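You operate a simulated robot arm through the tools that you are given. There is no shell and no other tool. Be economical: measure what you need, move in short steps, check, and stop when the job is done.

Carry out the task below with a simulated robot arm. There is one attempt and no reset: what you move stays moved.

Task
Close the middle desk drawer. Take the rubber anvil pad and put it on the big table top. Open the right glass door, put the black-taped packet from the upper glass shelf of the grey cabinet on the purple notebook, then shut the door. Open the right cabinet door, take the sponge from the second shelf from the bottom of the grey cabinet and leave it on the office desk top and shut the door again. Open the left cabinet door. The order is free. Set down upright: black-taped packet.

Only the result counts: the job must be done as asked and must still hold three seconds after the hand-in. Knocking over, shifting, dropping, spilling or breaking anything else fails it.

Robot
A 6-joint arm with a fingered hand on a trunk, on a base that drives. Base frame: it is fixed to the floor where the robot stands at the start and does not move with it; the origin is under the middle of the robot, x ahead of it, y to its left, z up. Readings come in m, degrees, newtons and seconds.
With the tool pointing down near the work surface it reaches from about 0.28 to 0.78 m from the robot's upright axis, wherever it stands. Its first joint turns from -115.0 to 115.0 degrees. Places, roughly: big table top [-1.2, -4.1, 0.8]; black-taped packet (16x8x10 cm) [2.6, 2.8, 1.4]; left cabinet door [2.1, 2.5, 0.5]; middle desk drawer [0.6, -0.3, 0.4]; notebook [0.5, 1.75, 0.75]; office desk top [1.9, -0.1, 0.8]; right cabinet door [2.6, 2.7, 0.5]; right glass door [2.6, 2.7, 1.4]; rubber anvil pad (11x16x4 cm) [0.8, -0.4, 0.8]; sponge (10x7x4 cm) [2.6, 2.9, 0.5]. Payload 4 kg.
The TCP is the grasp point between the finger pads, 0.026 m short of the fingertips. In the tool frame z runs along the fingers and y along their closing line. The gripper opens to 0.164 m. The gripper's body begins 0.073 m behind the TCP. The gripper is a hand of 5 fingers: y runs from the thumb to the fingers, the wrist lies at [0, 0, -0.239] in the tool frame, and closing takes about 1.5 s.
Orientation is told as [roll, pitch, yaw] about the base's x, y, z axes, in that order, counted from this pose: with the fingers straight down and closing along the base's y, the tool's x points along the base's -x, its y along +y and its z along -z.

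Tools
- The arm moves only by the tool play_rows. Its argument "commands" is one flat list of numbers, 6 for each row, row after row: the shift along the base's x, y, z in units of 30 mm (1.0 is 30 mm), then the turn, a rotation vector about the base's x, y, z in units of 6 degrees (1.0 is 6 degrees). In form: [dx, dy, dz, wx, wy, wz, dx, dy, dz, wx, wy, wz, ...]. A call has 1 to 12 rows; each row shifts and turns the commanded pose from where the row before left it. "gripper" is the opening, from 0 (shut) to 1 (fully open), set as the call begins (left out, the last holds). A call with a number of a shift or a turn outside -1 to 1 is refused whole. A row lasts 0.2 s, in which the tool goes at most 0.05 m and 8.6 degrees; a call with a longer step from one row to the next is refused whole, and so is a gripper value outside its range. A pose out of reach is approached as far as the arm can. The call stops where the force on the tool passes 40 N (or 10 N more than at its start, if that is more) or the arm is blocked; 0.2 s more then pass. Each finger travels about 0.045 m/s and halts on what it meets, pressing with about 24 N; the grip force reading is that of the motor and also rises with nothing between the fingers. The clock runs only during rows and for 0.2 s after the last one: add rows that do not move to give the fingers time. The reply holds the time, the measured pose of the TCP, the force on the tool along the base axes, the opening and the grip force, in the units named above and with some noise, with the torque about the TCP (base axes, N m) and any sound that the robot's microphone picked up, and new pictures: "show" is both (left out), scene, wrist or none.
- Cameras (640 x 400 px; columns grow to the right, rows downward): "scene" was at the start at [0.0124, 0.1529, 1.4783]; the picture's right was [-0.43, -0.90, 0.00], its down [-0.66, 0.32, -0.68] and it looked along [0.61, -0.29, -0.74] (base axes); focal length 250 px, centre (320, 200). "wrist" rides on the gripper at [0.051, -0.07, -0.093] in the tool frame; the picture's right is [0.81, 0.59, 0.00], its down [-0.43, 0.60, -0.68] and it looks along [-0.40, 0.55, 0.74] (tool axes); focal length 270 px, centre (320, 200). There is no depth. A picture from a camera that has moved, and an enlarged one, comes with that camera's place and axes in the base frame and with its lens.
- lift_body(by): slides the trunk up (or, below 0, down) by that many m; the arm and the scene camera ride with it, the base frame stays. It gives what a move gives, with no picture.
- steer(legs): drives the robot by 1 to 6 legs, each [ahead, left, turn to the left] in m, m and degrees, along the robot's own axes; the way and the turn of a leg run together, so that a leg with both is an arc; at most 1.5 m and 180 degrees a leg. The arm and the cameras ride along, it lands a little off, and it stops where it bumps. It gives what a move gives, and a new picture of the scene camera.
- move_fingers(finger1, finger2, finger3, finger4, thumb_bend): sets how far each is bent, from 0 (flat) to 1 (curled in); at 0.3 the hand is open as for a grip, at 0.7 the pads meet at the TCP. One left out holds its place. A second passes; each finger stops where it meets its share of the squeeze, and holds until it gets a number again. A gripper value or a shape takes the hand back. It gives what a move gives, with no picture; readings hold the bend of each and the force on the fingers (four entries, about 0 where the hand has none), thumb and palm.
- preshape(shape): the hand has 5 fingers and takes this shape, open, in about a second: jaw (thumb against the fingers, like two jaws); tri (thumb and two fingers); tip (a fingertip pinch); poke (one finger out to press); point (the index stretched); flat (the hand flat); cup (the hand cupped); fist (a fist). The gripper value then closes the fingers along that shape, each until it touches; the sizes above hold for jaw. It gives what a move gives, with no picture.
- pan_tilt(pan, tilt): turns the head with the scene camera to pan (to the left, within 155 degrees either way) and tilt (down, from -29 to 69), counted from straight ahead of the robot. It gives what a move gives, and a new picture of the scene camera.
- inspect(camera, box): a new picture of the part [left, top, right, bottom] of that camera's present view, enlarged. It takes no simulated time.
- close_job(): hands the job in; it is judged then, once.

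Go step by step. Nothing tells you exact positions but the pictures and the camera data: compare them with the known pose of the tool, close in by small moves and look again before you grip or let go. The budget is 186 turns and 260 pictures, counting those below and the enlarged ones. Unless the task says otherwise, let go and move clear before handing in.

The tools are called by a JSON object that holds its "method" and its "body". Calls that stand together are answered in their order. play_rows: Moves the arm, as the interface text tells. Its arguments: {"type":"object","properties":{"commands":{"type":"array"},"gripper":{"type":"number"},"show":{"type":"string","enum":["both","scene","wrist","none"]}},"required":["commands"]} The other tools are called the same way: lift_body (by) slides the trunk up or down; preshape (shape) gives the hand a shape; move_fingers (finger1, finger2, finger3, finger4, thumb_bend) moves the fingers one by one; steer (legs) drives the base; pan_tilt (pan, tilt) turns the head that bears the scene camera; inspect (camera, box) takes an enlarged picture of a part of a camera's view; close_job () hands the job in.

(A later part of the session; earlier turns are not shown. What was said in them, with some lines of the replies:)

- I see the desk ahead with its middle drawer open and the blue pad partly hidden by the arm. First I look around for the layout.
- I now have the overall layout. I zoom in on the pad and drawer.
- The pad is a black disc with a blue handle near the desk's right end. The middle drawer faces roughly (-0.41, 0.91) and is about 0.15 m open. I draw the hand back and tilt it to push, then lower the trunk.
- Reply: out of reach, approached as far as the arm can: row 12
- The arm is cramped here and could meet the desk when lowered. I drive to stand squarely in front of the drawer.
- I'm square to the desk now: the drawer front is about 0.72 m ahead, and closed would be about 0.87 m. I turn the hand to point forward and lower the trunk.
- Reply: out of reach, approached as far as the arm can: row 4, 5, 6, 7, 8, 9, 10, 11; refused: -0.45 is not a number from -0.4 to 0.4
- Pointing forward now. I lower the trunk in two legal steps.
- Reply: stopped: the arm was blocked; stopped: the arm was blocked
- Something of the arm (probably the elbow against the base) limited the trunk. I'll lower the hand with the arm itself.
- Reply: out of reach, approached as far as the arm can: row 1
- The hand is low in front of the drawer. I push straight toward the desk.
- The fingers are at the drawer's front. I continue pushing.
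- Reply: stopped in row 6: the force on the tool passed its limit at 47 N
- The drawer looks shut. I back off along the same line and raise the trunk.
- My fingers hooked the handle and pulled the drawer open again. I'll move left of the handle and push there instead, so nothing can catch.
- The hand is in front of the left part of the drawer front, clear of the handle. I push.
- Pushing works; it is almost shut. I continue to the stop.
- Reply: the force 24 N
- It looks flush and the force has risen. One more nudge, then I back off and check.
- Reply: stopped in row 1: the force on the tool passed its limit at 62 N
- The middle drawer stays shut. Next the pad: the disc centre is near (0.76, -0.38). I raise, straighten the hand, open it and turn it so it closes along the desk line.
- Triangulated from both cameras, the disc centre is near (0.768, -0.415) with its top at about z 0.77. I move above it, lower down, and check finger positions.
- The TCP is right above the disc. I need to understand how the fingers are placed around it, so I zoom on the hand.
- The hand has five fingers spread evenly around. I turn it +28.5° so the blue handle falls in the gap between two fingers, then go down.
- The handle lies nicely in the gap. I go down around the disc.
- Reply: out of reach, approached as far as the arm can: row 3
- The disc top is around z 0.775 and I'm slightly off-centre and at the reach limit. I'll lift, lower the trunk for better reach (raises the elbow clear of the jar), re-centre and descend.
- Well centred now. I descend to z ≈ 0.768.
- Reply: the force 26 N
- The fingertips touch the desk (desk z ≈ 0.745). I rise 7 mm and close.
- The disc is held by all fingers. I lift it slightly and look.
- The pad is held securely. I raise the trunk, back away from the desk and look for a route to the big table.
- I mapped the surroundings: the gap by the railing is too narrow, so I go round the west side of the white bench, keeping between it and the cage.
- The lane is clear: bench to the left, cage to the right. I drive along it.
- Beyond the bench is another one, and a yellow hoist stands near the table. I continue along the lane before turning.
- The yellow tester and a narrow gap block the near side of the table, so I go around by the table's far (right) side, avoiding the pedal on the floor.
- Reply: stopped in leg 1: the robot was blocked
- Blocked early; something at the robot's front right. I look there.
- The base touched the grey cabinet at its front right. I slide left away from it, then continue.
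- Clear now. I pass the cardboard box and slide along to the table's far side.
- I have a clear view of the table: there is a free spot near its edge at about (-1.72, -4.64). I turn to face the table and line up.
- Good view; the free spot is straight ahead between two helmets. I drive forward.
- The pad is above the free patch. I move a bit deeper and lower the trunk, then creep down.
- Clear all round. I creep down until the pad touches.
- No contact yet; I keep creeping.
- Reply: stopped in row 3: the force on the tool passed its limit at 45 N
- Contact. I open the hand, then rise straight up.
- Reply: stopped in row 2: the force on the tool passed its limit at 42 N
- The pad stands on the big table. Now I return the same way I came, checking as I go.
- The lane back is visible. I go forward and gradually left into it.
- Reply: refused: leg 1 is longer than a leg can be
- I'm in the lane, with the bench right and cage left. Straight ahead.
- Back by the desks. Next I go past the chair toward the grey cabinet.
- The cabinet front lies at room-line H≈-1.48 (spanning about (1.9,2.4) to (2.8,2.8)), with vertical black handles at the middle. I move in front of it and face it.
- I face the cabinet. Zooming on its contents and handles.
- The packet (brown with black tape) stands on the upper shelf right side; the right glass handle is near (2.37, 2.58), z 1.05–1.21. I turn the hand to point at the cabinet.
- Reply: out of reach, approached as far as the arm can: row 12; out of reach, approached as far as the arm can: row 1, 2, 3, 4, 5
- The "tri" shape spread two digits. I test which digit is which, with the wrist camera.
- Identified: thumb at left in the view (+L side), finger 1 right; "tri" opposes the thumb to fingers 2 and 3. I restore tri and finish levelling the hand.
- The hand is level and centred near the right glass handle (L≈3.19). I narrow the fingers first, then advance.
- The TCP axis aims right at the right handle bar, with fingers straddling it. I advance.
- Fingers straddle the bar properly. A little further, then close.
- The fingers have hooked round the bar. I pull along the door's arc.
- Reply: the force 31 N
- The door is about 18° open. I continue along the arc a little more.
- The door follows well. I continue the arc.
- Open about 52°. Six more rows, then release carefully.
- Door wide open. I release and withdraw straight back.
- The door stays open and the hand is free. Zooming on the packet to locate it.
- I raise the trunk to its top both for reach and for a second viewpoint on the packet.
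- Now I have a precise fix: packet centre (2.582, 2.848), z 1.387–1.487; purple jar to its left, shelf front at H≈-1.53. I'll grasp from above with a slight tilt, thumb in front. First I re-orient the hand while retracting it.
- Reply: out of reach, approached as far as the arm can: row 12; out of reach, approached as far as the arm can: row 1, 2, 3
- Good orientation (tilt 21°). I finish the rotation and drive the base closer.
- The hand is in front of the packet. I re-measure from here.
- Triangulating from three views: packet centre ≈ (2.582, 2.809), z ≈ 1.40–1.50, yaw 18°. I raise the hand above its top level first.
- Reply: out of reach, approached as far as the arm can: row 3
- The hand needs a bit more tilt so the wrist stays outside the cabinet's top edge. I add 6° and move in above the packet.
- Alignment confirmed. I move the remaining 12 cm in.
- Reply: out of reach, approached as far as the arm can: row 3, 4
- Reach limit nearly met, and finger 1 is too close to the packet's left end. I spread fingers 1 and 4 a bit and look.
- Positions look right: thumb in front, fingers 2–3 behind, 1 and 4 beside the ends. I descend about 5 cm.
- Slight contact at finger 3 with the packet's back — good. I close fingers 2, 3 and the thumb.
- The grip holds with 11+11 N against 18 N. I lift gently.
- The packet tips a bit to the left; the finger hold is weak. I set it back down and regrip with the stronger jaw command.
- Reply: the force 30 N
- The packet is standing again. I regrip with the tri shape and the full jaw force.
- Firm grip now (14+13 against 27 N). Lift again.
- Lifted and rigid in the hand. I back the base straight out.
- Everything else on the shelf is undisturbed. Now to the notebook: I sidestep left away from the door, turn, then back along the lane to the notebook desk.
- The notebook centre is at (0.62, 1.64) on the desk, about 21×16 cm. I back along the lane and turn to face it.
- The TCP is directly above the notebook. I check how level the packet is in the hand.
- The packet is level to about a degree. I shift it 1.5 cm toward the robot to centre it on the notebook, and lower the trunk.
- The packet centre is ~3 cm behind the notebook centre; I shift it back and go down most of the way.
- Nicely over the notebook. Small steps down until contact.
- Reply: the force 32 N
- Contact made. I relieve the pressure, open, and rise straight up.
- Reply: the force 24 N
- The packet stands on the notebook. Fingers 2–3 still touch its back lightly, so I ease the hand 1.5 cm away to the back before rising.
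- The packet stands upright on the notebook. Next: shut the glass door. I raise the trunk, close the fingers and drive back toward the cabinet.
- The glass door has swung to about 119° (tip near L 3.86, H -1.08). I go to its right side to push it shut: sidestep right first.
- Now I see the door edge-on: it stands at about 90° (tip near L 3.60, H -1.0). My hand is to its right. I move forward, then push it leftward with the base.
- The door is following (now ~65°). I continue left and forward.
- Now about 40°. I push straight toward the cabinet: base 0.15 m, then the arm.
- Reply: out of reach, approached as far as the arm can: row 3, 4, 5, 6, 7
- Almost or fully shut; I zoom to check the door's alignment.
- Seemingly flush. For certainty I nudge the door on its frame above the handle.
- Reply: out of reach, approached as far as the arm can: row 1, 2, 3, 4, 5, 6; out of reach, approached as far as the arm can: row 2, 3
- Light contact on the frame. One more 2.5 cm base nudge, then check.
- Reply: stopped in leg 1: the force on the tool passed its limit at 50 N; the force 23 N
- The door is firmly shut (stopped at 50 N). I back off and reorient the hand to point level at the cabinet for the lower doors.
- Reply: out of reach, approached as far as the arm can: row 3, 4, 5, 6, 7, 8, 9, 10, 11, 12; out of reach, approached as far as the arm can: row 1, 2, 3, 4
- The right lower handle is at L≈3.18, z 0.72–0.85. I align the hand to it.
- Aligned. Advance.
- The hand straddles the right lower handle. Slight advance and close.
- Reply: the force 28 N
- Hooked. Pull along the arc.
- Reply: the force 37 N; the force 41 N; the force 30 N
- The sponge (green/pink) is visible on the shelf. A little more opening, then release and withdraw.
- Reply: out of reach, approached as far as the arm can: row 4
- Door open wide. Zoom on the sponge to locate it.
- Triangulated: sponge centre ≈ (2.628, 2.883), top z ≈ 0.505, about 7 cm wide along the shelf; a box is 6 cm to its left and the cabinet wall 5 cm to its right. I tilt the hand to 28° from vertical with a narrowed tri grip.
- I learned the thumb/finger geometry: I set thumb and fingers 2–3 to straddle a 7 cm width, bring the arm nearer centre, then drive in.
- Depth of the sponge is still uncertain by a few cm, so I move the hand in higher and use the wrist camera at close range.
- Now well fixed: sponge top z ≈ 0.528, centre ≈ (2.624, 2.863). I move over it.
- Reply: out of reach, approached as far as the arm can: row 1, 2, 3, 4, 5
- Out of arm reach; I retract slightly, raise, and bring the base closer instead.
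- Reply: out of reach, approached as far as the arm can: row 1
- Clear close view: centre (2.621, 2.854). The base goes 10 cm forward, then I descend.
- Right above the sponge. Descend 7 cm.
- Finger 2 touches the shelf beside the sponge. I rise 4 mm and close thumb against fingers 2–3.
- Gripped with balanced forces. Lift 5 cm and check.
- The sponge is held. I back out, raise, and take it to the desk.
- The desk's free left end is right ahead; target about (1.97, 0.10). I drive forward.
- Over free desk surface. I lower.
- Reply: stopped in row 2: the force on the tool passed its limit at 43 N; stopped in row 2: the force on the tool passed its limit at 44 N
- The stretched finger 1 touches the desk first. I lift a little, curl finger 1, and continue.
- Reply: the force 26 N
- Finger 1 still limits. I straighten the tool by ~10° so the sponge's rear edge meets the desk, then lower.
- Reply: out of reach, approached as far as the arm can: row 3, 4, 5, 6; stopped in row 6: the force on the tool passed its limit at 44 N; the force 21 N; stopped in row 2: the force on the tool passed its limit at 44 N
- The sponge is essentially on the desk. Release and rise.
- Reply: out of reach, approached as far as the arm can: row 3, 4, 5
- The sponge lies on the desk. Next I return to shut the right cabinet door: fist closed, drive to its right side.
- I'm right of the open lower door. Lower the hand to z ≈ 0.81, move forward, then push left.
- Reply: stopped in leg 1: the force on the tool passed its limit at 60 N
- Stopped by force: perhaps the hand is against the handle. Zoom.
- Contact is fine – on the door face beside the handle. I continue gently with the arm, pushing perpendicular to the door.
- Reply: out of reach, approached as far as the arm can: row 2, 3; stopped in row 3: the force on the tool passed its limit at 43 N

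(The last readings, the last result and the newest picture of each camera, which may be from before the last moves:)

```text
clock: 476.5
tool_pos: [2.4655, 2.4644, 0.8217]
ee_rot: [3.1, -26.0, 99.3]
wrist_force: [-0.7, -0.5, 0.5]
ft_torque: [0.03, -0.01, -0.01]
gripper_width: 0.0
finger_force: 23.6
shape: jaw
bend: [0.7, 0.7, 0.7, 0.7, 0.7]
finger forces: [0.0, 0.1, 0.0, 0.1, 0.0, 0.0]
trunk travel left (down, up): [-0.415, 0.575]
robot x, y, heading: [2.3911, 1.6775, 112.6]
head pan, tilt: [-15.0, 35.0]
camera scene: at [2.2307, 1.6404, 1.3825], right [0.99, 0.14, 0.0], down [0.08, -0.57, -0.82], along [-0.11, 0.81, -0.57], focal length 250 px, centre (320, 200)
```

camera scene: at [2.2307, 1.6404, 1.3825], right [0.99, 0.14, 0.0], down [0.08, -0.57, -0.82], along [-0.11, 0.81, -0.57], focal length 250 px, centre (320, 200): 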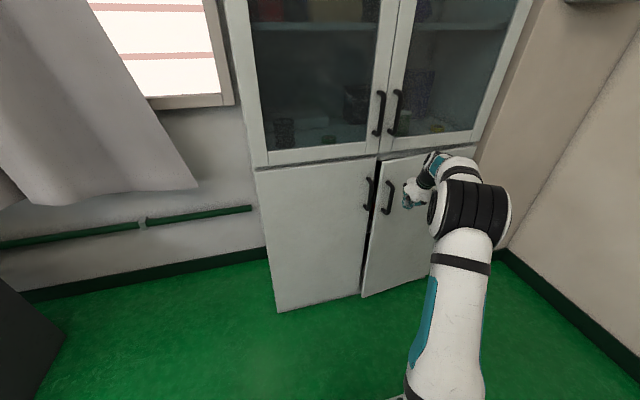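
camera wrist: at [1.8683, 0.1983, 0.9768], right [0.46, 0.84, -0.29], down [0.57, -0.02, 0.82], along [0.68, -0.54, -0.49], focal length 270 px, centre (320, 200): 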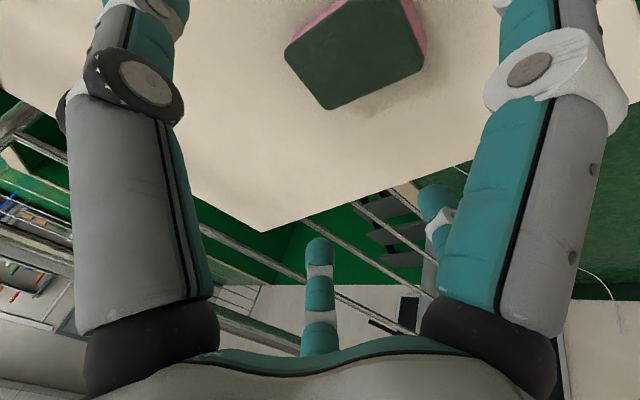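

Nearly shut. I push straight forward on the door face right of the handle.

{"method": "steer", "body": {"legs": [[0.08, -0.04, 0]]}}

{"method": "play_rows", "body": {"commands": [-0.2, 0.46, 0, 0, 0, 0, -0.2, 0.46, 0, 0, 0, 0, -0.2, 0.46, 0, 0, 0, 0, -0.2, 0.46, 0, 0, 0, 0, -0.2, 0.46, 0, 0, 0, 0], "show": "scene"}}

```text
clock: 477.6
tool_pos: [2.4707, 2.5541, 0.8236]
ee_rot: [3.1, -26.0, 99.4]
wrist_force: [0.8, 0.4, 0.1]
ft_torque: [-0.01, 0.0, 0.0]
gripper_width: 0.0001
finger_force: 24.4
shape: jaw
bend: [0.7, 0.7, 0.7, 0.7, 0.7]
finger forces: [0.1, 0.1, 0.0, 0.0, 0.0, 0.1]
trunk travel left (down, up): [-0.415, 0.575]
robot x, y, heading: [2.3955, 1.7665, 112.8]
head pan, tilt: [-15.0, 35.0]
camera scene: at [2.2359, 1.7294, 1.3825], right [0.99, 0.14, 0.0], down [0.08, -0.57, -0.82], along [-0.11, 0.81, -0.57], focal length 250 px, centre (320, 200)
```

scene: 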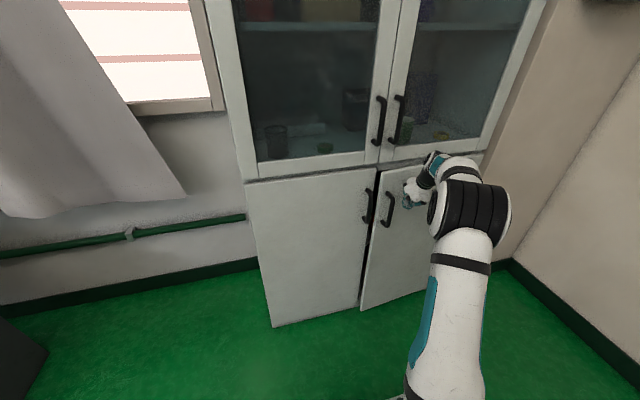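

```text
clock: 478.8
tool_pos: [2.4532, 2.6048, 0.8098]
ee_rot: [4.3, -26.9, 99.4]
wrist_force: [1.1, -0.3, -0.1]
ft_torque: [0.01, 0.01, -0.01]
gripper_width: 0.0002
finger_force: 24.1
shape: jaw
bend: [0.7, 0.7, 0.7, 0.7, 0.7]
finger forces: [0.1, 0.0, 0.1, 0.0, 0.0, 0.0]
out of reach, approached as far as the arm can: row 2, 3, 4, 5
trunk travel left (down, up): [-0.415, 0.575]
robot x, y, heading: [2.3949, 1.7672, 112.9]
head pan, tilt: [-15.0, 35.0]
camera scene: at [2.2358, 1.7293, 1.3826], right [0.99, 0.14, 0.0], down [0.08, -0.57, -0.82], along [-0.11, 0.81, -0.57], focal length 250 px, centre (320, 200)
```

scene: 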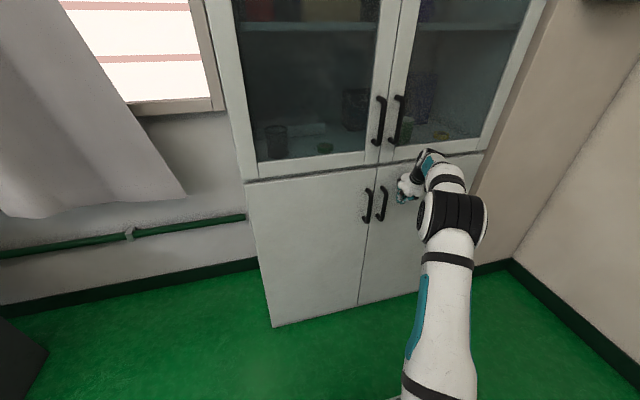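

Practically shut. One firm base nudge to be sure.

{"method": "steer", "body": {"legs": [[0.06, 0, 0]]}}

{"method": "inspect", "body": {"camera": "scene", "box": [240, 130, 500, 340]}}

```text
clock: 479.6
tool_pos: [2.4533, 2.6124, 0.8095]
ee_rot: [4.2, -26.0, 99.2]
wrist_force: [0.9, -0.1, 0.7]
ft_torque: [0.04, 0.0, -0.01]
gripper_width: 0.0
finger_force: 24.4
shape: jaw
bend: [0.7, 0.7, 0.7, 0.7, 0.7]
finger forces: [0.1, 0.0, 0.0, 0.0, 0.0, 0.0]
trunk travel left (down, up): [-0.415, 0.575]
robot x, y, heading: [2.3887, 1.7805, 112.6]
head pan, tilt: [-15.0, 35.0]
stopped in leg 1: the force on the tool passed its limit at 52 N (the readings are from after the stop); the commanded pose is now the measured one
camera scene: at [2.2307, 1.7415, 1.3825], right [0.99, 0.13, 0.0], down [0.08, -0.57, -0.82], along [-0.11, 0.81, -0.57], focal length 250 px, centre (320, 200)
```

scene: 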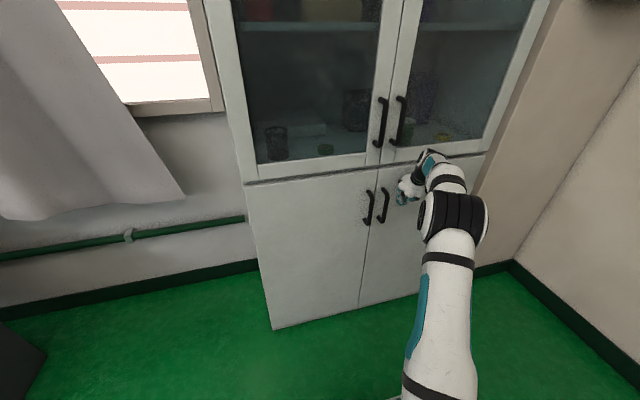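

```text
1.90 times, centred on (370, 235) of scene
camera zoom: at [2.2307, 1.7415, 1.3825], right [0.99, 0.13, 0.0], down [0.08, -0.57, -0.82], along [-0.11, 0.81, -0.57], focal length 475 px, centre (225, 133)
```

zoom: 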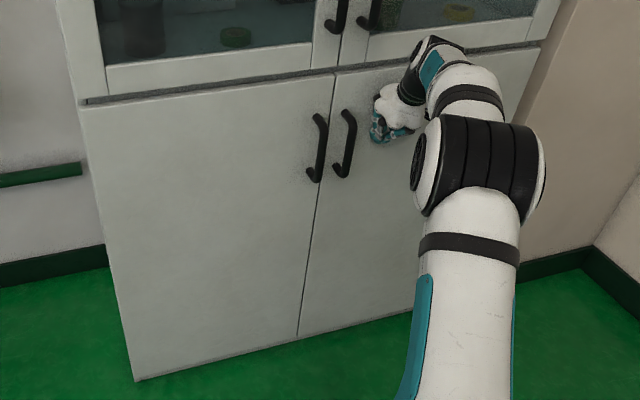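

Shut. Now the left cabinet door: I back off, level the hand again and align with the left lower handle (L≈3.12).

{"method": "steer", "body": {"legs": [[-0.25, 0, 0.5]]}}

{"method": "play_rows", "body": {"commands": [-0.13, 0.3, -0.05, 0.9, 0.38, 0.25, -0.13, 0.3, -0.05, 0.9, 0.38, 0.25, -0.13, 0.3, -0.05, 0.9, 0.38, 0.25, -0.13, 0.3, -0.05, 0.9, 0.38, 0.25, -0.13, 0.3, -0.05, 0.9, 0.38, 0.25, -0.13, 0.3, -0.05, 0.9, 0.38, 0.25, -0.13, 0.3, -0.05, 0.9, 0.38, 0.25, -0.13, 0.3, -0.05, 0.9, 0.38, 0.25, -0.13, 0.3, -0.05, 0.9, 0.38, 0.25, 0, 0, 0, 0.9, 0.38, 0.1, 0, 0, 0, 0.6, 0.25, 0], "show": "none"}}

{"method": "preshape", "body": {"shape": "tri"}}

{"method": "play_rows", "body": {"commands": [0, 0, 0, 0, 0, 0, 0, 0, 0, 0, 0, 0, 0, 0, 0, 0, 0, 0, 0, 0, 0, 0, 0, 0, 0, 0, 0, 0, 0, 0], "gripper": 0.4, "show": "both"}}

```text
clock: 481.4
tool_pos: [2.5382, 2.3878, 0.8087]
ee_rot: [4.3, -26.0, 99.8]
wrist_force: [0.4, -0.2, 0.9]
ft_torque: [-0.03, -0.01, 0.02]
gripper_width: 0.0
finger_force: 24.4
shape: jaw
bend: [0.7, 0.7, 0.7, 0.7, 0.7]
finger forces: [0.0, 0.1, 0.0, 0.1, 0.1, 0.1]
trunk travel left (down, up): [-0.415, 0.575]
robot x, y, heading: [2.4898, 1.5536, 113.6]
head pan, tilt: [-15.0, 35.0]
camera scene: at [2.3276, 1.5134, 1.3826], right [0.99, 0.15, 0.0], down [0.08, -0.57, -0.82], along [-0.12, 0.81, -0.57], focal length 250 px, centre (320, 200)
```

scene: 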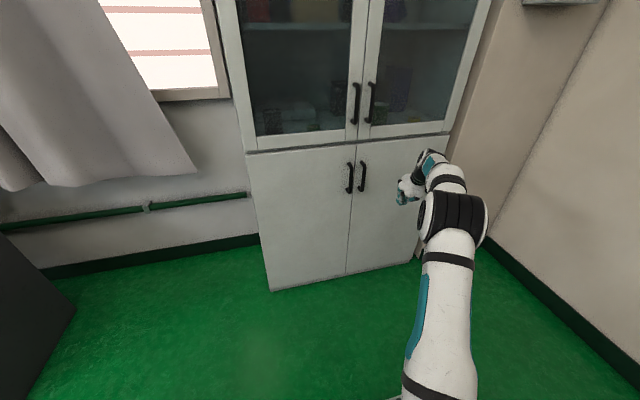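

```text
clock: 483.8
tool_pos: [2.5037, 2.4697, 0.7948]
ee_rot: [70.6, -86.0, 51.7]
wrist_force: [-0.1, -0.6, -1.1]
ft_torque: [0.01, -0.01, 0.01]
gripper_width: 0.0
finger_force: 24.4
shape: jaw
bend: [0.7, 0.7, 0.7, 0.7, 0.7]
finger forces: [0.0, 0.1, 0.0, 0.0, 0.1, 0.0]
trunk travel left (down, up): [-0.415, 0.575]
robot x, y, heading: [2.4883, 1.5503, 113.3]
head pan, tilt: [-15.0, 35.0]
```

```text
clock: 484.7
tool_pos: [2.5045, 2.4681, 0.7945]
ee_rot: [68.9, -85.9, 53.5]
wrist_force: [0.3, 0.3, -0.3]
ft_torque: [-0.02, 0.0, -0.01]
gripper_width: 0.1642
finger_force: 0.1
shape: tri
bend: [0.14, 0.3, 0.3, 0.14, 0.3]
finger forces: [0.0, 0.1, 0.0, 0.1, 0.1, 0.0]
trunk travel left (down, up): [-0.415, 0.575]
robot x, y, heading: [2.4912, 1.5551, 113.5]
head pan, tilt: [-15.0, 35.0]
```

```text
clock: 485.9
tool_pos: [2.5049, 2.4679, 0.7952]
ee_rot: [69.2, -85.9, 53.1]
wrist_force: [0.2, 0.1, -0.5]
ft_torque: [-0.03, 0.0, 0.03]
gripper_width: 0.066
finger_force: 0.1
shape: tri
bend: [0.14, 0.42, 0.42, 0.14, 0.7]
finger forces: [0.0, 0.0, 0.1, 0.0, 0.0, 0.1]
trunk travel left (down, up): [-0.415, 0.575]
robot x, y, heading: [2.4868, 1.5516, 113.5]
head pan, tilt: [-15.0, 35.0]
camera scene: at [2.3277, 1.5135, 1.3826], right [0.99, 0.15, 0.0], down [0.08, -0.57, -0.82], along [-0.12, 0.81, -0.57], focal length 250 px, centre (320, 200)
camera wrist: at [2.6105, 2.4243, 0.7436], right [-0.53, -0.36, -0.77], down [-0.12, -0.86, 0.49], along [-0.84, 0.35, 0.42], focal length 270 px, centre (320, 200)
```

scene: 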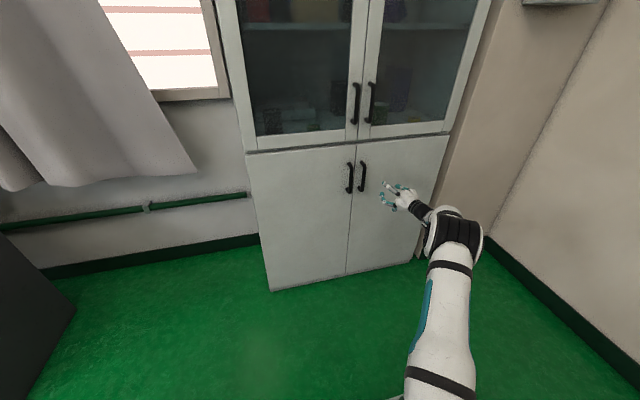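
wrist: 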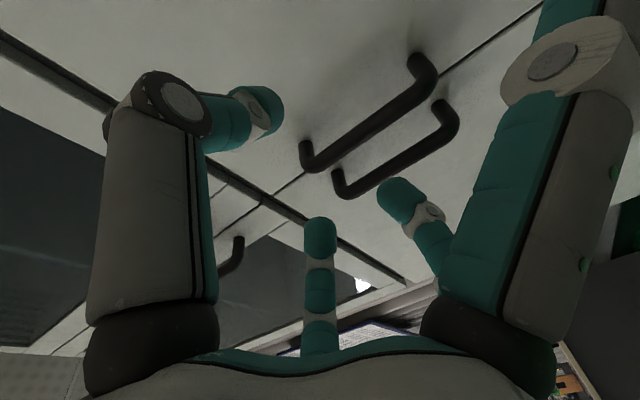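

The left handle is at L≈3.125, z≈0.78. I shift left, correct yaw, and advance.

{"method": "play_rows", "body": {"commands": [-0.87, -0.37, -0.07, 0, 0, -1, -0.87, -0.37, -0.07, 0, 0, 0, -0.87, -0.37, -0.07, 0, 0, 0, -0.87, -0.37, -0.07, 0, 0, 0, -0.87, -0.37, -0.07, 0, 0, 0, -0.39, 0.92, 0, 0, 0, 0], "show": "wrist"}}

```text
clock: 487.3
tool_pos: [2.3603, 2.4396, 0.7841]
ee_rot: [69.9, -85.9, 46.5]
wrist_force: [0.2, -0.3, 0.9]
ft_torque: [-0.01, -0.02, 0.0]
gripper_width: 0.0658
finger_force: 0.0
shape: tri
bend: [0.14, 0.42, 0.42, 0.14, 0.7]
finger forces: [0.1, 0.1, 0.1, 0.0, 0.1, 0.1]
trunk travel left (down, up): [-0.415, 0.575]
robot x, y, heading: [2.4883, 1.5493, 113.6]
head pan, tilt: [-15.0, 35.0]
camera wrist: at [2.461, 2.386, 0.7339], right [-0.57, -0.3, -0.77], down [-0.21, -0.85, 0.49], along [-0.8, 0.44, 0.42], focal length 270 px, centre (320, 200)
```

wrist: 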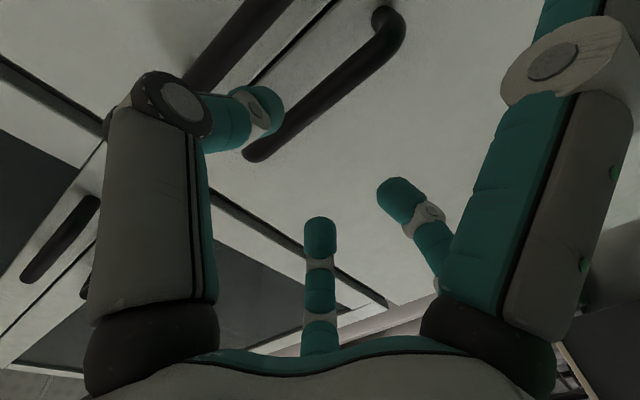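

Aligned with the left handle. Advance.

{"method": "play_rows", "body": {"commands": [-0.38, 0.92, 0, 0, 0, 0, -0.38, 0.92, 0, 0, 0, 0, -0.36, 0.88, 0, 0, 0, 0], "show": "wrist"}}

{"method": "inspect", "body": {"camera": "scene", "box": [300, 130, 420, 230]}}

```text
clock: 488.1
tool_pos: [2.3242, 2.5236, 0.7852]
ee_rot: [68.3, -85.8, 48.2]
wrist_force: [-2.5, -2.3, -1.3]
ft_torque: [-0.06, 0.05, -0.09]
gripper_width: 0.0649
finger_force: 0.1
shape: tri
bend: [0.14, 0.42, 0.42, 0.14, 0.7]
finger forces: [0.0, 0.1, 0.1, 0.0, 3.0, 0.0]
trunk travel left (down, up): [-0.415, 0.575]
robot x, y, heading: [2.4863, 1.5543, 113.2]
head pan, tilt: [-15.0, 35.0]
camera wrist: at [2.425, 2.4679, 0.7341], right [-0.56, -0.3, -0.77], down [-0.21, -0.85, 0.49], along [-0.8, 0.44, 0.41], focal length 270 px, centre (320, 200)
```

wrist: 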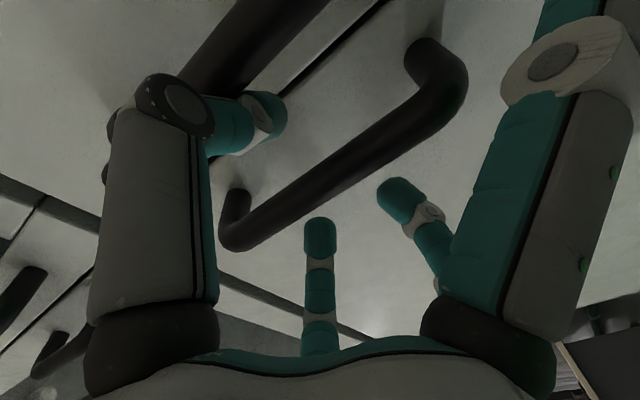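

```text
4.00 times, centred on (360, 180) of scene
camera zoom: at [2.3274, 1.5131, 1.3825], right [0.99, 0.15, 0.0], down [0.08, -0.57, -0.82], along [-0.12, 0.81, -0.57], focal length 998 px, centre (160, 280)
```

zoom: 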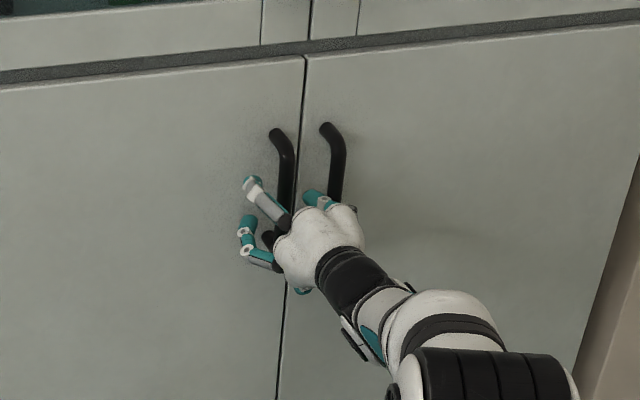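

The thumb slips between both handles with a slight touch. I shift 6 mm left, advance and close.

{"method": "play_rows", "body": {"commands": [-0.18, -0.08, 0, 0, 0, 0, -0.26, 0.6, 0, 0, 0, 0], "show": "none"}}

{"method": "play_rows", "body": {"commands": [0, 0, 0, 0, 0, 0, 0, 0, 0, 0, 0, 0, 0, 0, 0, 0, 0, 0, 0, 0, 0, 0, 0, 0, 0, 0, 0, 0, 0, 0], "gripper": 0, "show": "wrist"}}

```text
clock: 488.8
tool_pos: [2.3072, 2.5331, 0.784]
ee_rot: [67.8, -85.9, 48.9]
wrist_force: [-4.9, -17.0, 3.3]
ft_torque: [0.01, -0.25, -1.04]
gripper_width: 0.063
finger_force: 0.1
shape: tri
bend: [0.14, 0.42, 0.42, 0.14, 0.7]
finger forces: [0.0, 0.0, 0.0, 0.0, 16.8, 0.1]
trunk travel left (down, up): [-0.415, 0.575]
robot x, y, heading: [2.4874, 1.5491, 113.4]
head pan, tilt: [-15.0, 35.0]
stopped in row 2: the force on the tool passed its limit at 43 N (the readings are from after the stop); the commanded pose is now the measured one
```

```text
clock: 490.0
tool_pos: [2.3073, 2.5355, 0.7827]
ee_rot: [67.2, -85.9, 49.6]
wrist_force: [-9.7, -3.6, 1.5]
ft_torque: [-0.01, -0.03, -0.07]
gripper_width: 0.0161
finger_force: 23.8
shape: tri
bend: [0.2, 0.7, 0.7, 0.2, 0.63]
finger forces: [0.1, 3.7, 6.7, 0.1, 0.0, 0.0]
trunk travel left (down, up): [-0.415, 0.575]
robot x, y, heading: [2.4839, 1.557, 113.7]
head pan, tilt: [-15.0, 35.0]
camera wrist: at [2.409, 2.4815, 0.7323], right [-0.56, -0.31, -0.77], down [-0.2, -0.85, 0.49], along [-0.8, 0.43, 0.41], focal length 270 px, centre (320, 200)
```

wrist: 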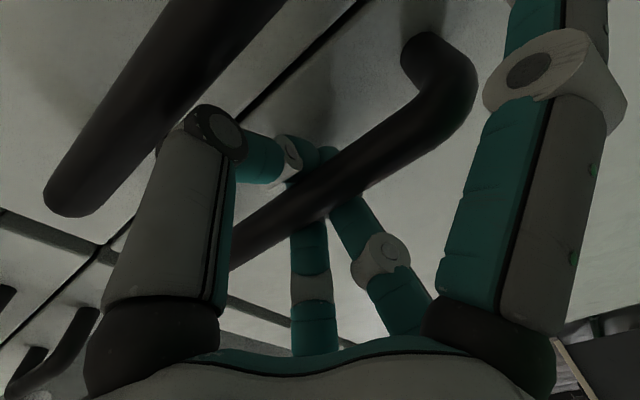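

Hooked on the left handle. Pull along the mirrored arc.

{"method": "play_rows", "body": {"commands": [0.25, -0.9, 0, 0, 0, 0, 0.19, -0.91, 0, 0, 0, 0, 0.14, -0.92, 0, 0, 0, 0, 0.08, -0.93, 0, 0, 0, 0, 0.03, -0.93, 0, 0, 0, 0], "show": "wrist"}}

{"method": "inspect", "body": {"camera": "scene", "box": [220, 110, 480, 310]}}

```text
clock: 491.2
tool_pos: [2.3301, 2.3979, 0.7832]
ee_rot: [65.8, -85.8, 50.9]
wrist_force: [-14.6, 0.0, 1.9]
ft_torque: [0.03, -0.06, -0.11]
gripper_width: 0.0158
finger_force: 24.1
shape: tri
bend: [0.28, 0.7, 0.7, 0.21, 0.63]
finger forces: [0.0, 5.2, 9.5, 0.8, 0.0, 0.1]
trunk travel left (down, up): [-0.415, 0.575]
robot x, y, heading: [2.4848, 1.5549, 113.5]
head pan, tilt: [-15.0, 35.0]
camera wrist: at [2.4307, 2.3426, 0.7321], right [-0.56, -0.31, -0.77], down [-0.21, -0.85, 0.49], along [-0.8, 0.43, 0.41], focal length 270 px, centre (320, 200)
```

wrist: 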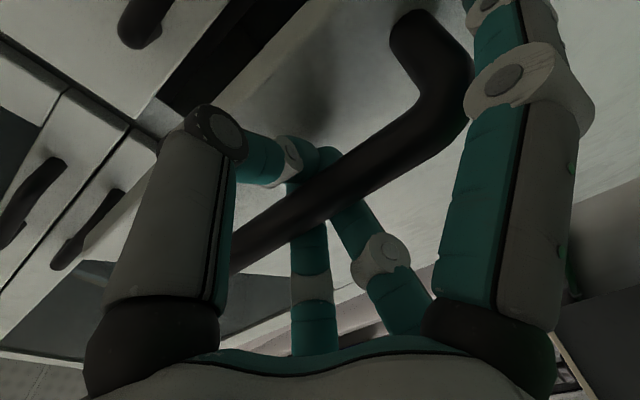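

```text
2.00 times, centred on (350, 210) of scene
camera zoom: at [2.3261, 1.5121, 1.3823], right [0.99, 0.15, 0.0], down [0.09, -0.57, -0.82], along [-0.12, 0.81, -0.57], focal length 499 px, centre (260, 180)
```

zoom: 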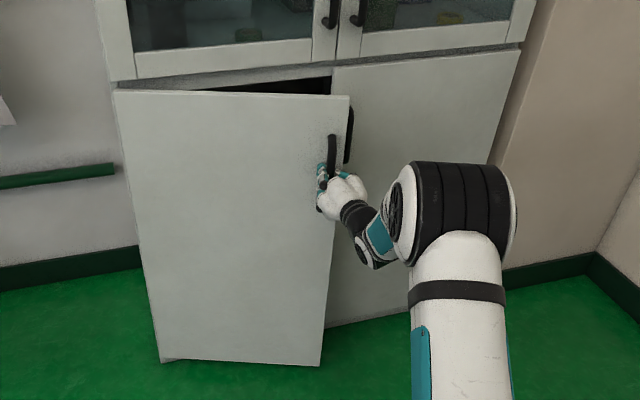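

The door follows. I continue the arc with the base (backwards and left).

{"method": "steer", "body": {"legs": [[-0.111, 0.068, 0], [-0.086, 0.097, 0]]}}

```text
clock: 493.4
tool_pos: [2.2573, 2.1529, 0.7837]
ee_rot: [66.6, -85.8, 50.2]
wrist_force: [-11.2, 6.4, 0.0]
ft_torque: [0.07, -0.1, -0.03]
gripper_width: 0.0159
finger_force: 24.2
shape: tri
bend: [0.28, 0.7, 0.7, 0.14, 0.63]
finger forces: [0.3, 3.4, 6.7, 0.8, 0.1, 0.0]
trunk travel left (down, up): [-0.415, 0.575]
robot x, y, heading: [2.4131, 1.3041, 113.6]
head pan, tilt: [-15.0, 35.0]
camera scene: at [2.2554, 1.2672, 1.3825], right [0.99, 0.15, 0.0], down [0.09, -0.57, -0.82], along [-0.12, 0.81, -0.57], focal length 250 px, centre (320, 200)
```

scene: 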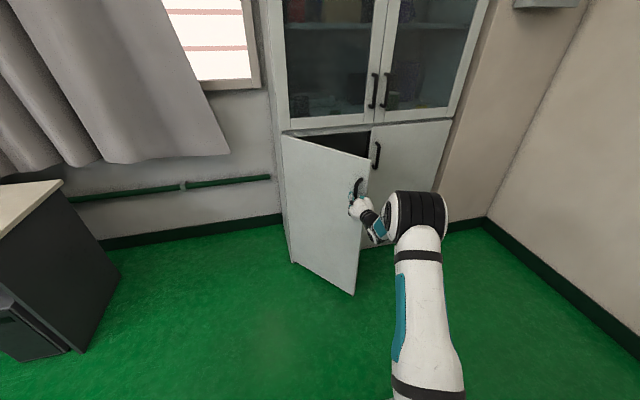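

About 50° open. Continue.

{"method": "steer", "body": {"legs": [[-0.056, 0.12, 0], [-0.012, 0.12, 0]]}}

```text
clock: 495.5
tool_pos: [2.066, 1.9945, 0.7834]
ee_rot: [67.5, -85.8, 49.1]
wrist_force: [0.0, -0.2, 0.8]
ft_torque: [0.01, -0.06, -0.18]
gripper_width: 0.0142
finger_force: 23.4
shape: tri
bend: [0.22, 0.7, 0.7, 0.16, 0.61]
finger forces: [1.0, 0.0, 0.0, 1.0, 14.6, 0.0]
trunk travel left (down, up): [-0.415, 0.575]
robot x, y, heading: [2.2226, 1.1495, 113.5]
head pan, tilt: [-15.0, 35.0]
camera scene: at [2.0647, 1.1091, 1.3826], right [0.99, 0.15, 0.0], down [0.09, -0.57, -0.82], along [-0.12, 0.81, -0.57], focal length 250 px, centre (320, 200)
```

scene: 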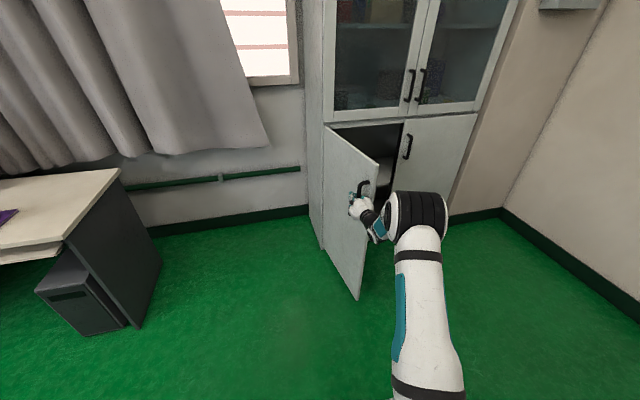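

Around 75–80° open. A little more, then release.

{"method": "steer", "body": {"legs": [[0.03, 0.1, 0]]}}

{"method": "inspect", "body": {"camera": "scene", "box": [290, 100, 460, 320]}}

{"method": "inspect", "body": {"camera": "wrist", "box": [0, 0, 640, 400]}}

```text
clock: 496.5
tool_pos: [2.0135, 1.9853, 0.7858]
ee_rot: [71.0, -85.9, 45.4]
wrist_force: [4.9, -12.2, 5.0]
ft_torque: [0.54, 0.19, -0.39]
gripper_width: 0.0147
finger_force: 24.1
shape: tri
bend: [0.12, 0.7, 0.7, 0.0, 0.62]
finger forces: [2.0, 0.1, 0.0, 12.8, 0.0, 0.0]
trunk travel left (down, up): [-0.415, 0.575]
robot x, y, heading: [2.1655, 1.142, 113.5]
head pan, tilt: [-15.0, 35.0]
stopped in leg 1: the force on the tool passed its limit at 43 N (the readings are from after the stop); the commanded pose is now the measured one
camera scene: at [2.0075, 1.0999, 1.3826], right [0.99, 0.15, 0.0], down [0.08, -0.57, -0.82], along [-0.12, 0.81, -0.57], focal length 250 px, centre (320, 200)
```

scene: 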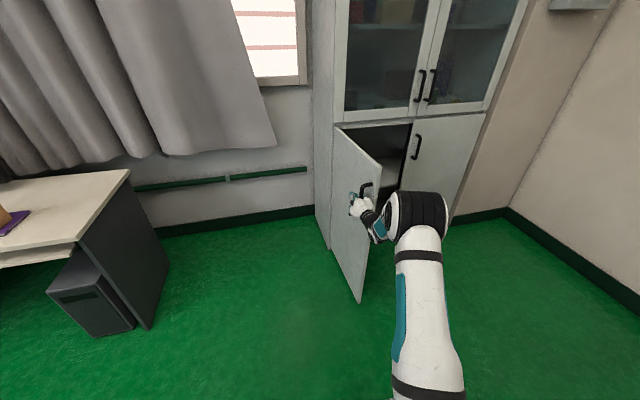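

```text
1.82 times, centred on (375, 210) of scene
camera zoom: at [2.0075, 1.0999, 1.3826], right [0.99, 0.15, 0.0], down [0.08, -0.57, -0.82], along [-0.12, 0.81, -0.57], focal length 454 px, centre (220, 182)
```

zoom: 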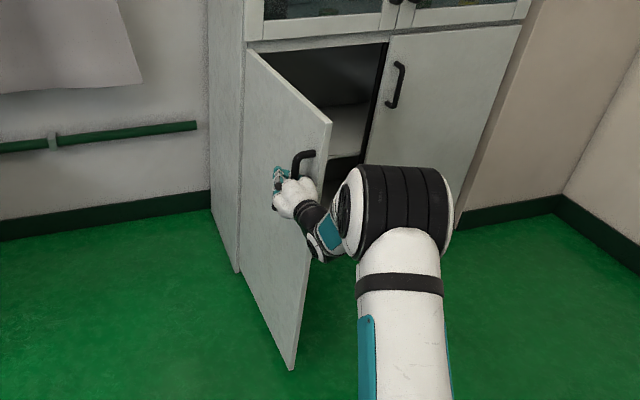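

```text
1.00 times, centred on (320, 200) of wrist (not enlarged: the box is as wide or as high as the picture)
camera zoom: at [2.1145, 1.931, 0.7342], right [-0.57, -0.3, -0.77], down [-0.21, -0.85, 0.49], along [-0.8, 0.44, 0.42], focal length 270 px, centre (320, 200)
```

zoom: 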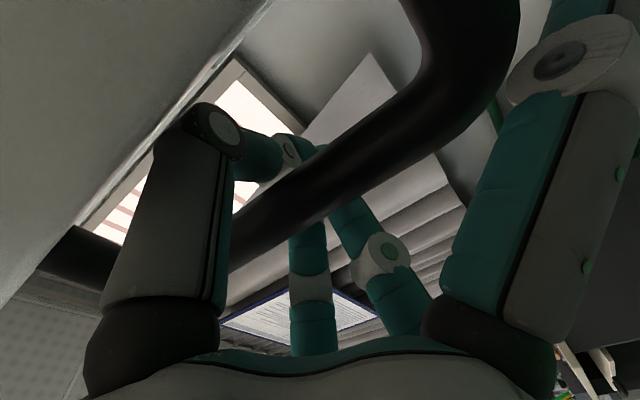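

The left door is about 84° open. I release and withdraw straight back.

{"method": "play_rows", "body": {"commands": [0, 0, 0, 0, 0, 0, 0, 0, 0, 0, 0, 0, 0, 0, 0, 0, 0, 0, 0, 0, 0, 0, 0, 0, 0, 0, 0, 0, 0, 0], "gripper": 0.5, "show": "wrist"}}

{"method": "steer", "body": {"legs": [[-0.15, 0.0, 0]]}}

```text
clock: 497.7
tool_pos: [2.012, 1.9858, 0.7867]
ee_rot: [71.6, -85.9, 44.9]
wrist_force: [3.6, -9.5, 15.8]
ft_torque: [0.27, 0.52, -0.06]
gripper_width: 0.0744
finger_force: 0.1
shape: tri
bend: [0.14, 0.37, 0.37, 0.0, 0.7]
finger forces: [0.0, 0.0, 0.1, 18.1, 14.5, 0.1]
trunk travel left (down, up): [-0.415, 0.575]
robot x, y, heading: [2.1654, 1.1398, 113.5]
head pan, tilt: [-15.0, 35.0]
camera wrist: at [2.1134, 1.9312, 0.7355], right [-0.57, -0.3, -0.77], down [-0.21, -0.85, 0.49], along [-0.8, 0.43, 0.42], focal length 270 px, centre (320, 200)
```

wrist: 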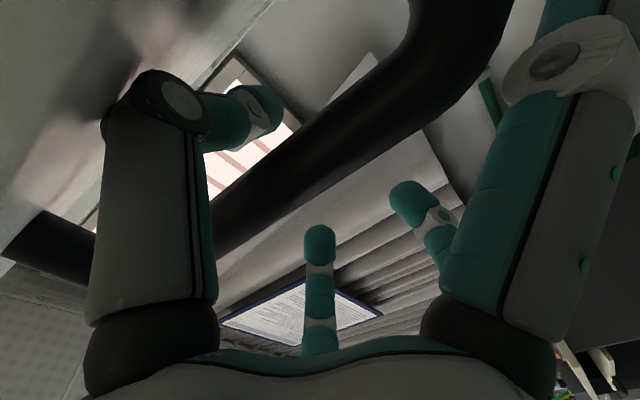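

```text
clock: 499.1
tool_pos: [2.0731, 1.8472, 0.7843]
ee_rot: [68.7, -85.7, 47.6]
wrist_force: [-0.2, -0.2, 0.4]
ft_torque: [-0.02, 0.03, -0.01]
gripper_width: 0.0821
finger_force: 0.1
shape: tri
bend: [0.14, 0.37, 0.37, 0.14, 0.7]
finger forces: [0.0, 0.0, 0.1, 0.1, 0.0, 0.0]
trunk travel left (down, up): [-0.415, 0.575]
robot x, y, heading: [2.226, 1.0026, 113.5]
head pan, tilt: [-15.0, 35.0]
camera scene: at [2.0665, 0.9632, 1.3826], right [0.99, 0.15, 0.0], down [0.08, -0.57, -0.82], along [-0.12, 0.81, -0.57], focal length 250 px, centre (320, 200)
```

scene: 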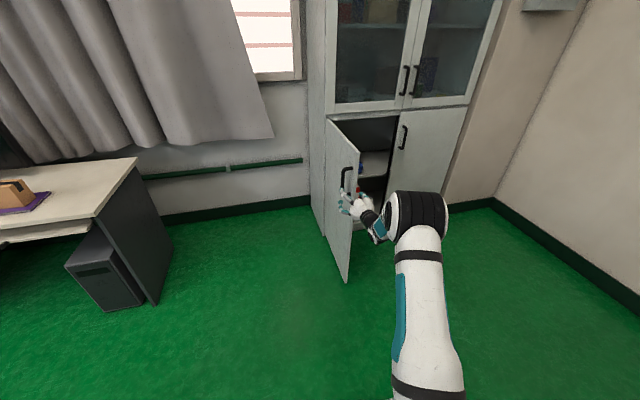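

Free. I back further and check the overall state.

{"method": "steer", "body": {"legs": [[-0.3, 0.0, 0]]}}

{"method": "inspect", "body": {"camera": "scene", "box": [260, 0, 520, 260]}}

{"method": "pan_tilt", "body": {"pan": 40, "tilt": 30}}

{"method": "pan_tilt", "body": {"pan": 150, "tilt": 35}}

```text
clock: 501.2
tool_pos: [2.1948, 1.5668, 0.7846]
ee_rot: [68.8, -85.7, 47.7]
wrist_force: [-0.4, -0.4, 0.2]
ft_torque: [-0.02, 0.02, 0.01]
gripper_width: 0.082
finger_force: 0.0
shape: tri
bend: [0.14, 0.37, 0.37, 0.14, 0.7]
finger forces: [0.0, 0.0, 0.0, 0.1, 0.0, 0.0]
trunk travel left (down, up): [-0.415, 0.575]
robot x, y, heading: [2.3484, 0.7234, 113.4]
head pan, tilt: [-15.0, 35.0]
camera scene: at [2.1874, 0.6824, 1.3826], right [0.99, 0.14, 0.0], down [0.08, -0.57, -0.82], along [-0.12, 0.81, -0.57], focal length 250 px, centre (320, 200)
```

scene: 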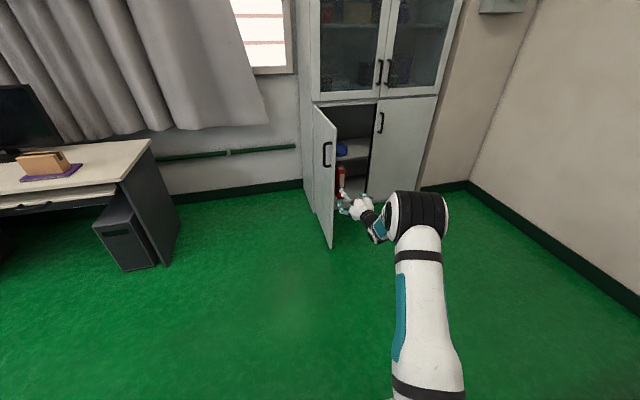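

```text
1.54 times, centred on (390, 130) of scene
camera zoom: at [2.1874, 0.6824, 1.3826], right [0.99, 0.14, 0.0], down [0.08, -0.57, -0.82], along [-0.12, 0.81, -0.57], focal length 384 px, centre (212, 308)
```

zoom: 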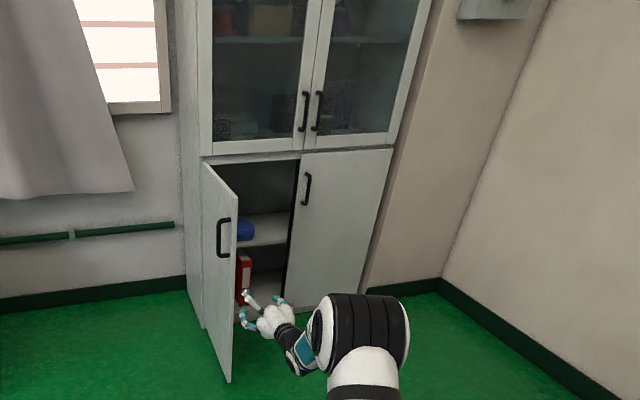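

```text
clock: 502.4
tool_pos: [2.1956, 1.5678, 0.7849]
ee_rot: [68.8, -85.7, 47.6]
wrist_force: [0.6, 0.6, 0.5]
ft_torque: [0.01, 0.01, 0.02]
gripper_width: 0.0818
finger_force: 0.1
shape: tri
bend: [0.14, 0.37, 0.37, 0.14, 0.7]
finger forces: [0.0, 0.1, 0.0, 0.1, 0.1, 0.0]
trunk travel left (down, up): [-0.415, 0.575]
robot x, y, heading: [2.3427, 0.7238, 113.3]
head pan, tilt: [40.0, 30.0]
camera scene: at [2.1193, 0.6361, 1.3903], right [0.45, 0.89, 0.0], down [0.45, -0.23, -0.87], along [-0.77, 0.39, -0.5], focal length 250 px, centre (320, 200)
```

scene: 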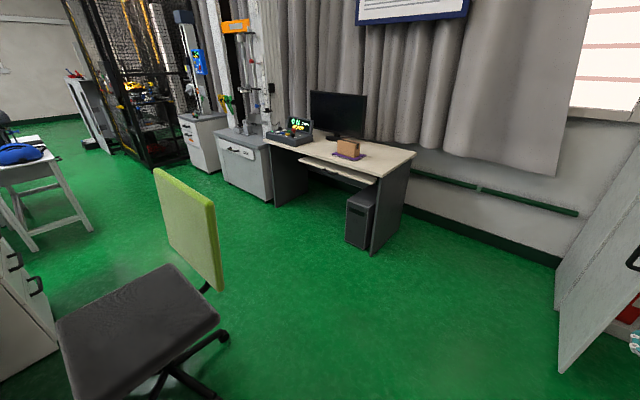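

```text
clock: 504.3
tool_pos: [2.1946, 1.5662, 0.7848]
ee_rot: [68.7, -85.7, 47.6]
wrist_force: [0.5, 0.4, 0.3]
ft_torque: [0.01, -0.03, 0.03]
gripper_width: 0.0822
finger_force: 0.1
shape: tri
bend: [0.14, 0.37, 0.37, 0.14, 0.7]
finger forces: [0.0, 0.1, 0.1, 0.0, 0.1, 0.0]
trunk travel left (down, up): [-0.415, 0.575]
robot x, y, heading: [2.3481, 0.7233, 113.0]
head pan, tilt: [150.0, 35.0]
camera scene: at [2.1896, 0.5078, 1.3826], right [-0.99, 0.12, 0.0], down [0.07, 0.57, -0.82], along [-0.1, -0.81, -0.57], focal length 250 px, centre (320, 200)
```

scene: 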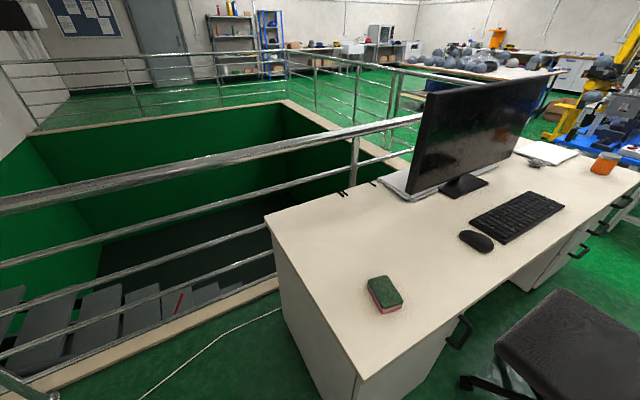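

Sponge, packet, left door all look right. A last closer check that the right doors are fully flush.

{"method": "pan_tilt", "body": {"pan": -10, "tilt": 22}}

{"method": "inspect", "body": {"camera": "scene", "box": [290, 120, 450, 260]}}

{"method": "inspect", "body": {"camera": "scene", "box": [290, 20, 450, 140]}}

```text
clock: 506.8
tool_pos: [2.1948, 1.5667, 0.7829]
ee_rot: [68.7, -85.6, 47.7]
wrist_force: [1.3, 0.3, -0.9]
ft_torque: [0.0, -0.02, -0.01]
gripper_width: 0.0821
finger_force: 0.1
shape: tri
bend: [0.14, 0.37, 0.37, 0.14, 0.7]
finger forces: [0.0, 0.0, 0.0, 0.0, 0.1, 0.1]
trunk travel left (down, up): [-0.415, 0.575]
robot x, y, heading: [2.3463, 0.7215, 113.1]
head pan, tilt: [-10.0, 22.0]
camera scene: at [2.1788, 0.6856, 1.4032], right [0.97, 0.23, 0.0], down [0.09, -0.36, -0.93], along [-0.21, 0.9, -0.37], focal length 250 px, centre (320, 200)
```

scene: 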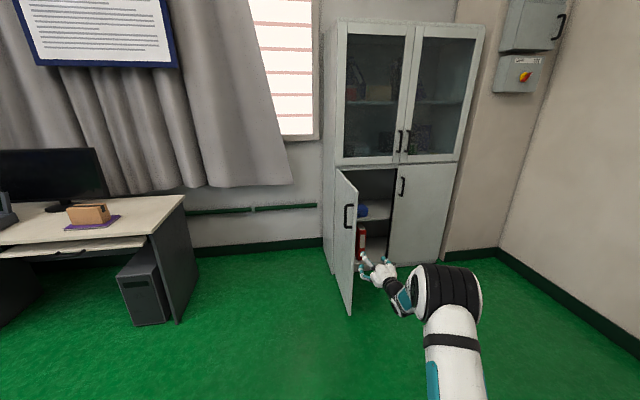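

```text
2.86 times, centred on (370, 190) of scene
camera zoom: at [2.1788, 0.6856, 1.4032], right [0.97, 0.23, 0.0], down [0.09, -0.36, -0.93], along [-0.21, 0.9, -0.37], focal length 713 px, centre (177, 229)
```

zoom: 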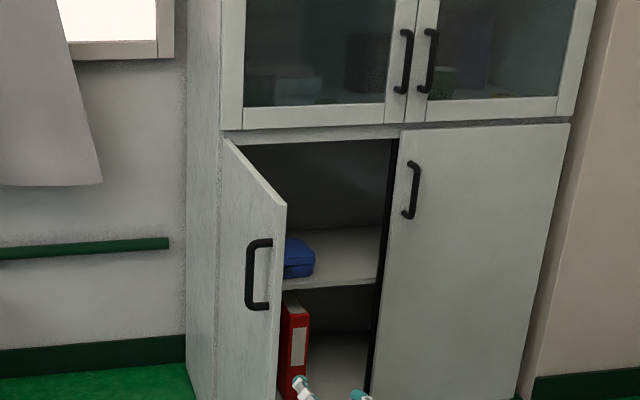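

```text
3.33 times, centred on (370, 80) of scene
camera zoom: at [2.1788, 0.6856, 1.4032], right [0.97, 0.23, 0.0], down [0.09, -0.36, -0.93], along [-0.21, 0.9, -0.37], focal length 832 px, centre (153, 600)
```

zoom: 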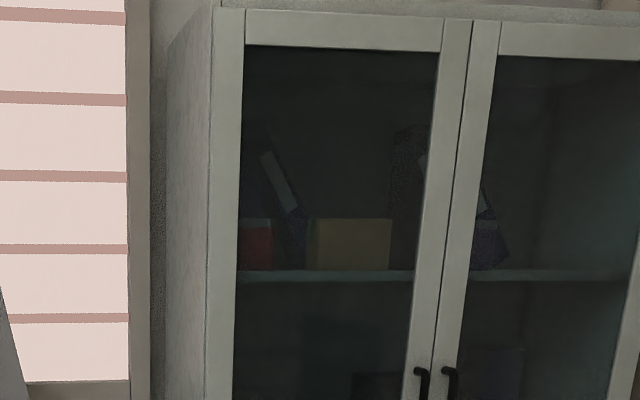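

The doors and items are as asked: both right doors are flush, the left lower door is open, the packet is upright on the notebook and the sponge is on the desk. The drawer was shut and the pad was on the big table when last seen. I hand in.

{"method": "close_job", "body": {}}

```text
The job is handed in.
```

I did every part of the job and handed it in; no result has come back.

- **Middle desk drawer:** it is shut. My first push hooked the handle and pulled it open again, so I closed it a second time.
- **Rubber anvil pad:** it is on a free spot near the edge of the big table top.
- **Black-taped packet:** it stands upright on the purple notebook, and the right glass door is shut.
- **Sponge:** it is on the office desk top, and the right cabinet door is shut.
- **Left cabinet door:** it is open to about 84°.

On the way to the big table, the robot's base bumped the grey machine cabinet beside the cage. I saw nothing moved. I checked the doors, packet and sponge in the last pictures; the drawer and pad I last saw in place earlier.
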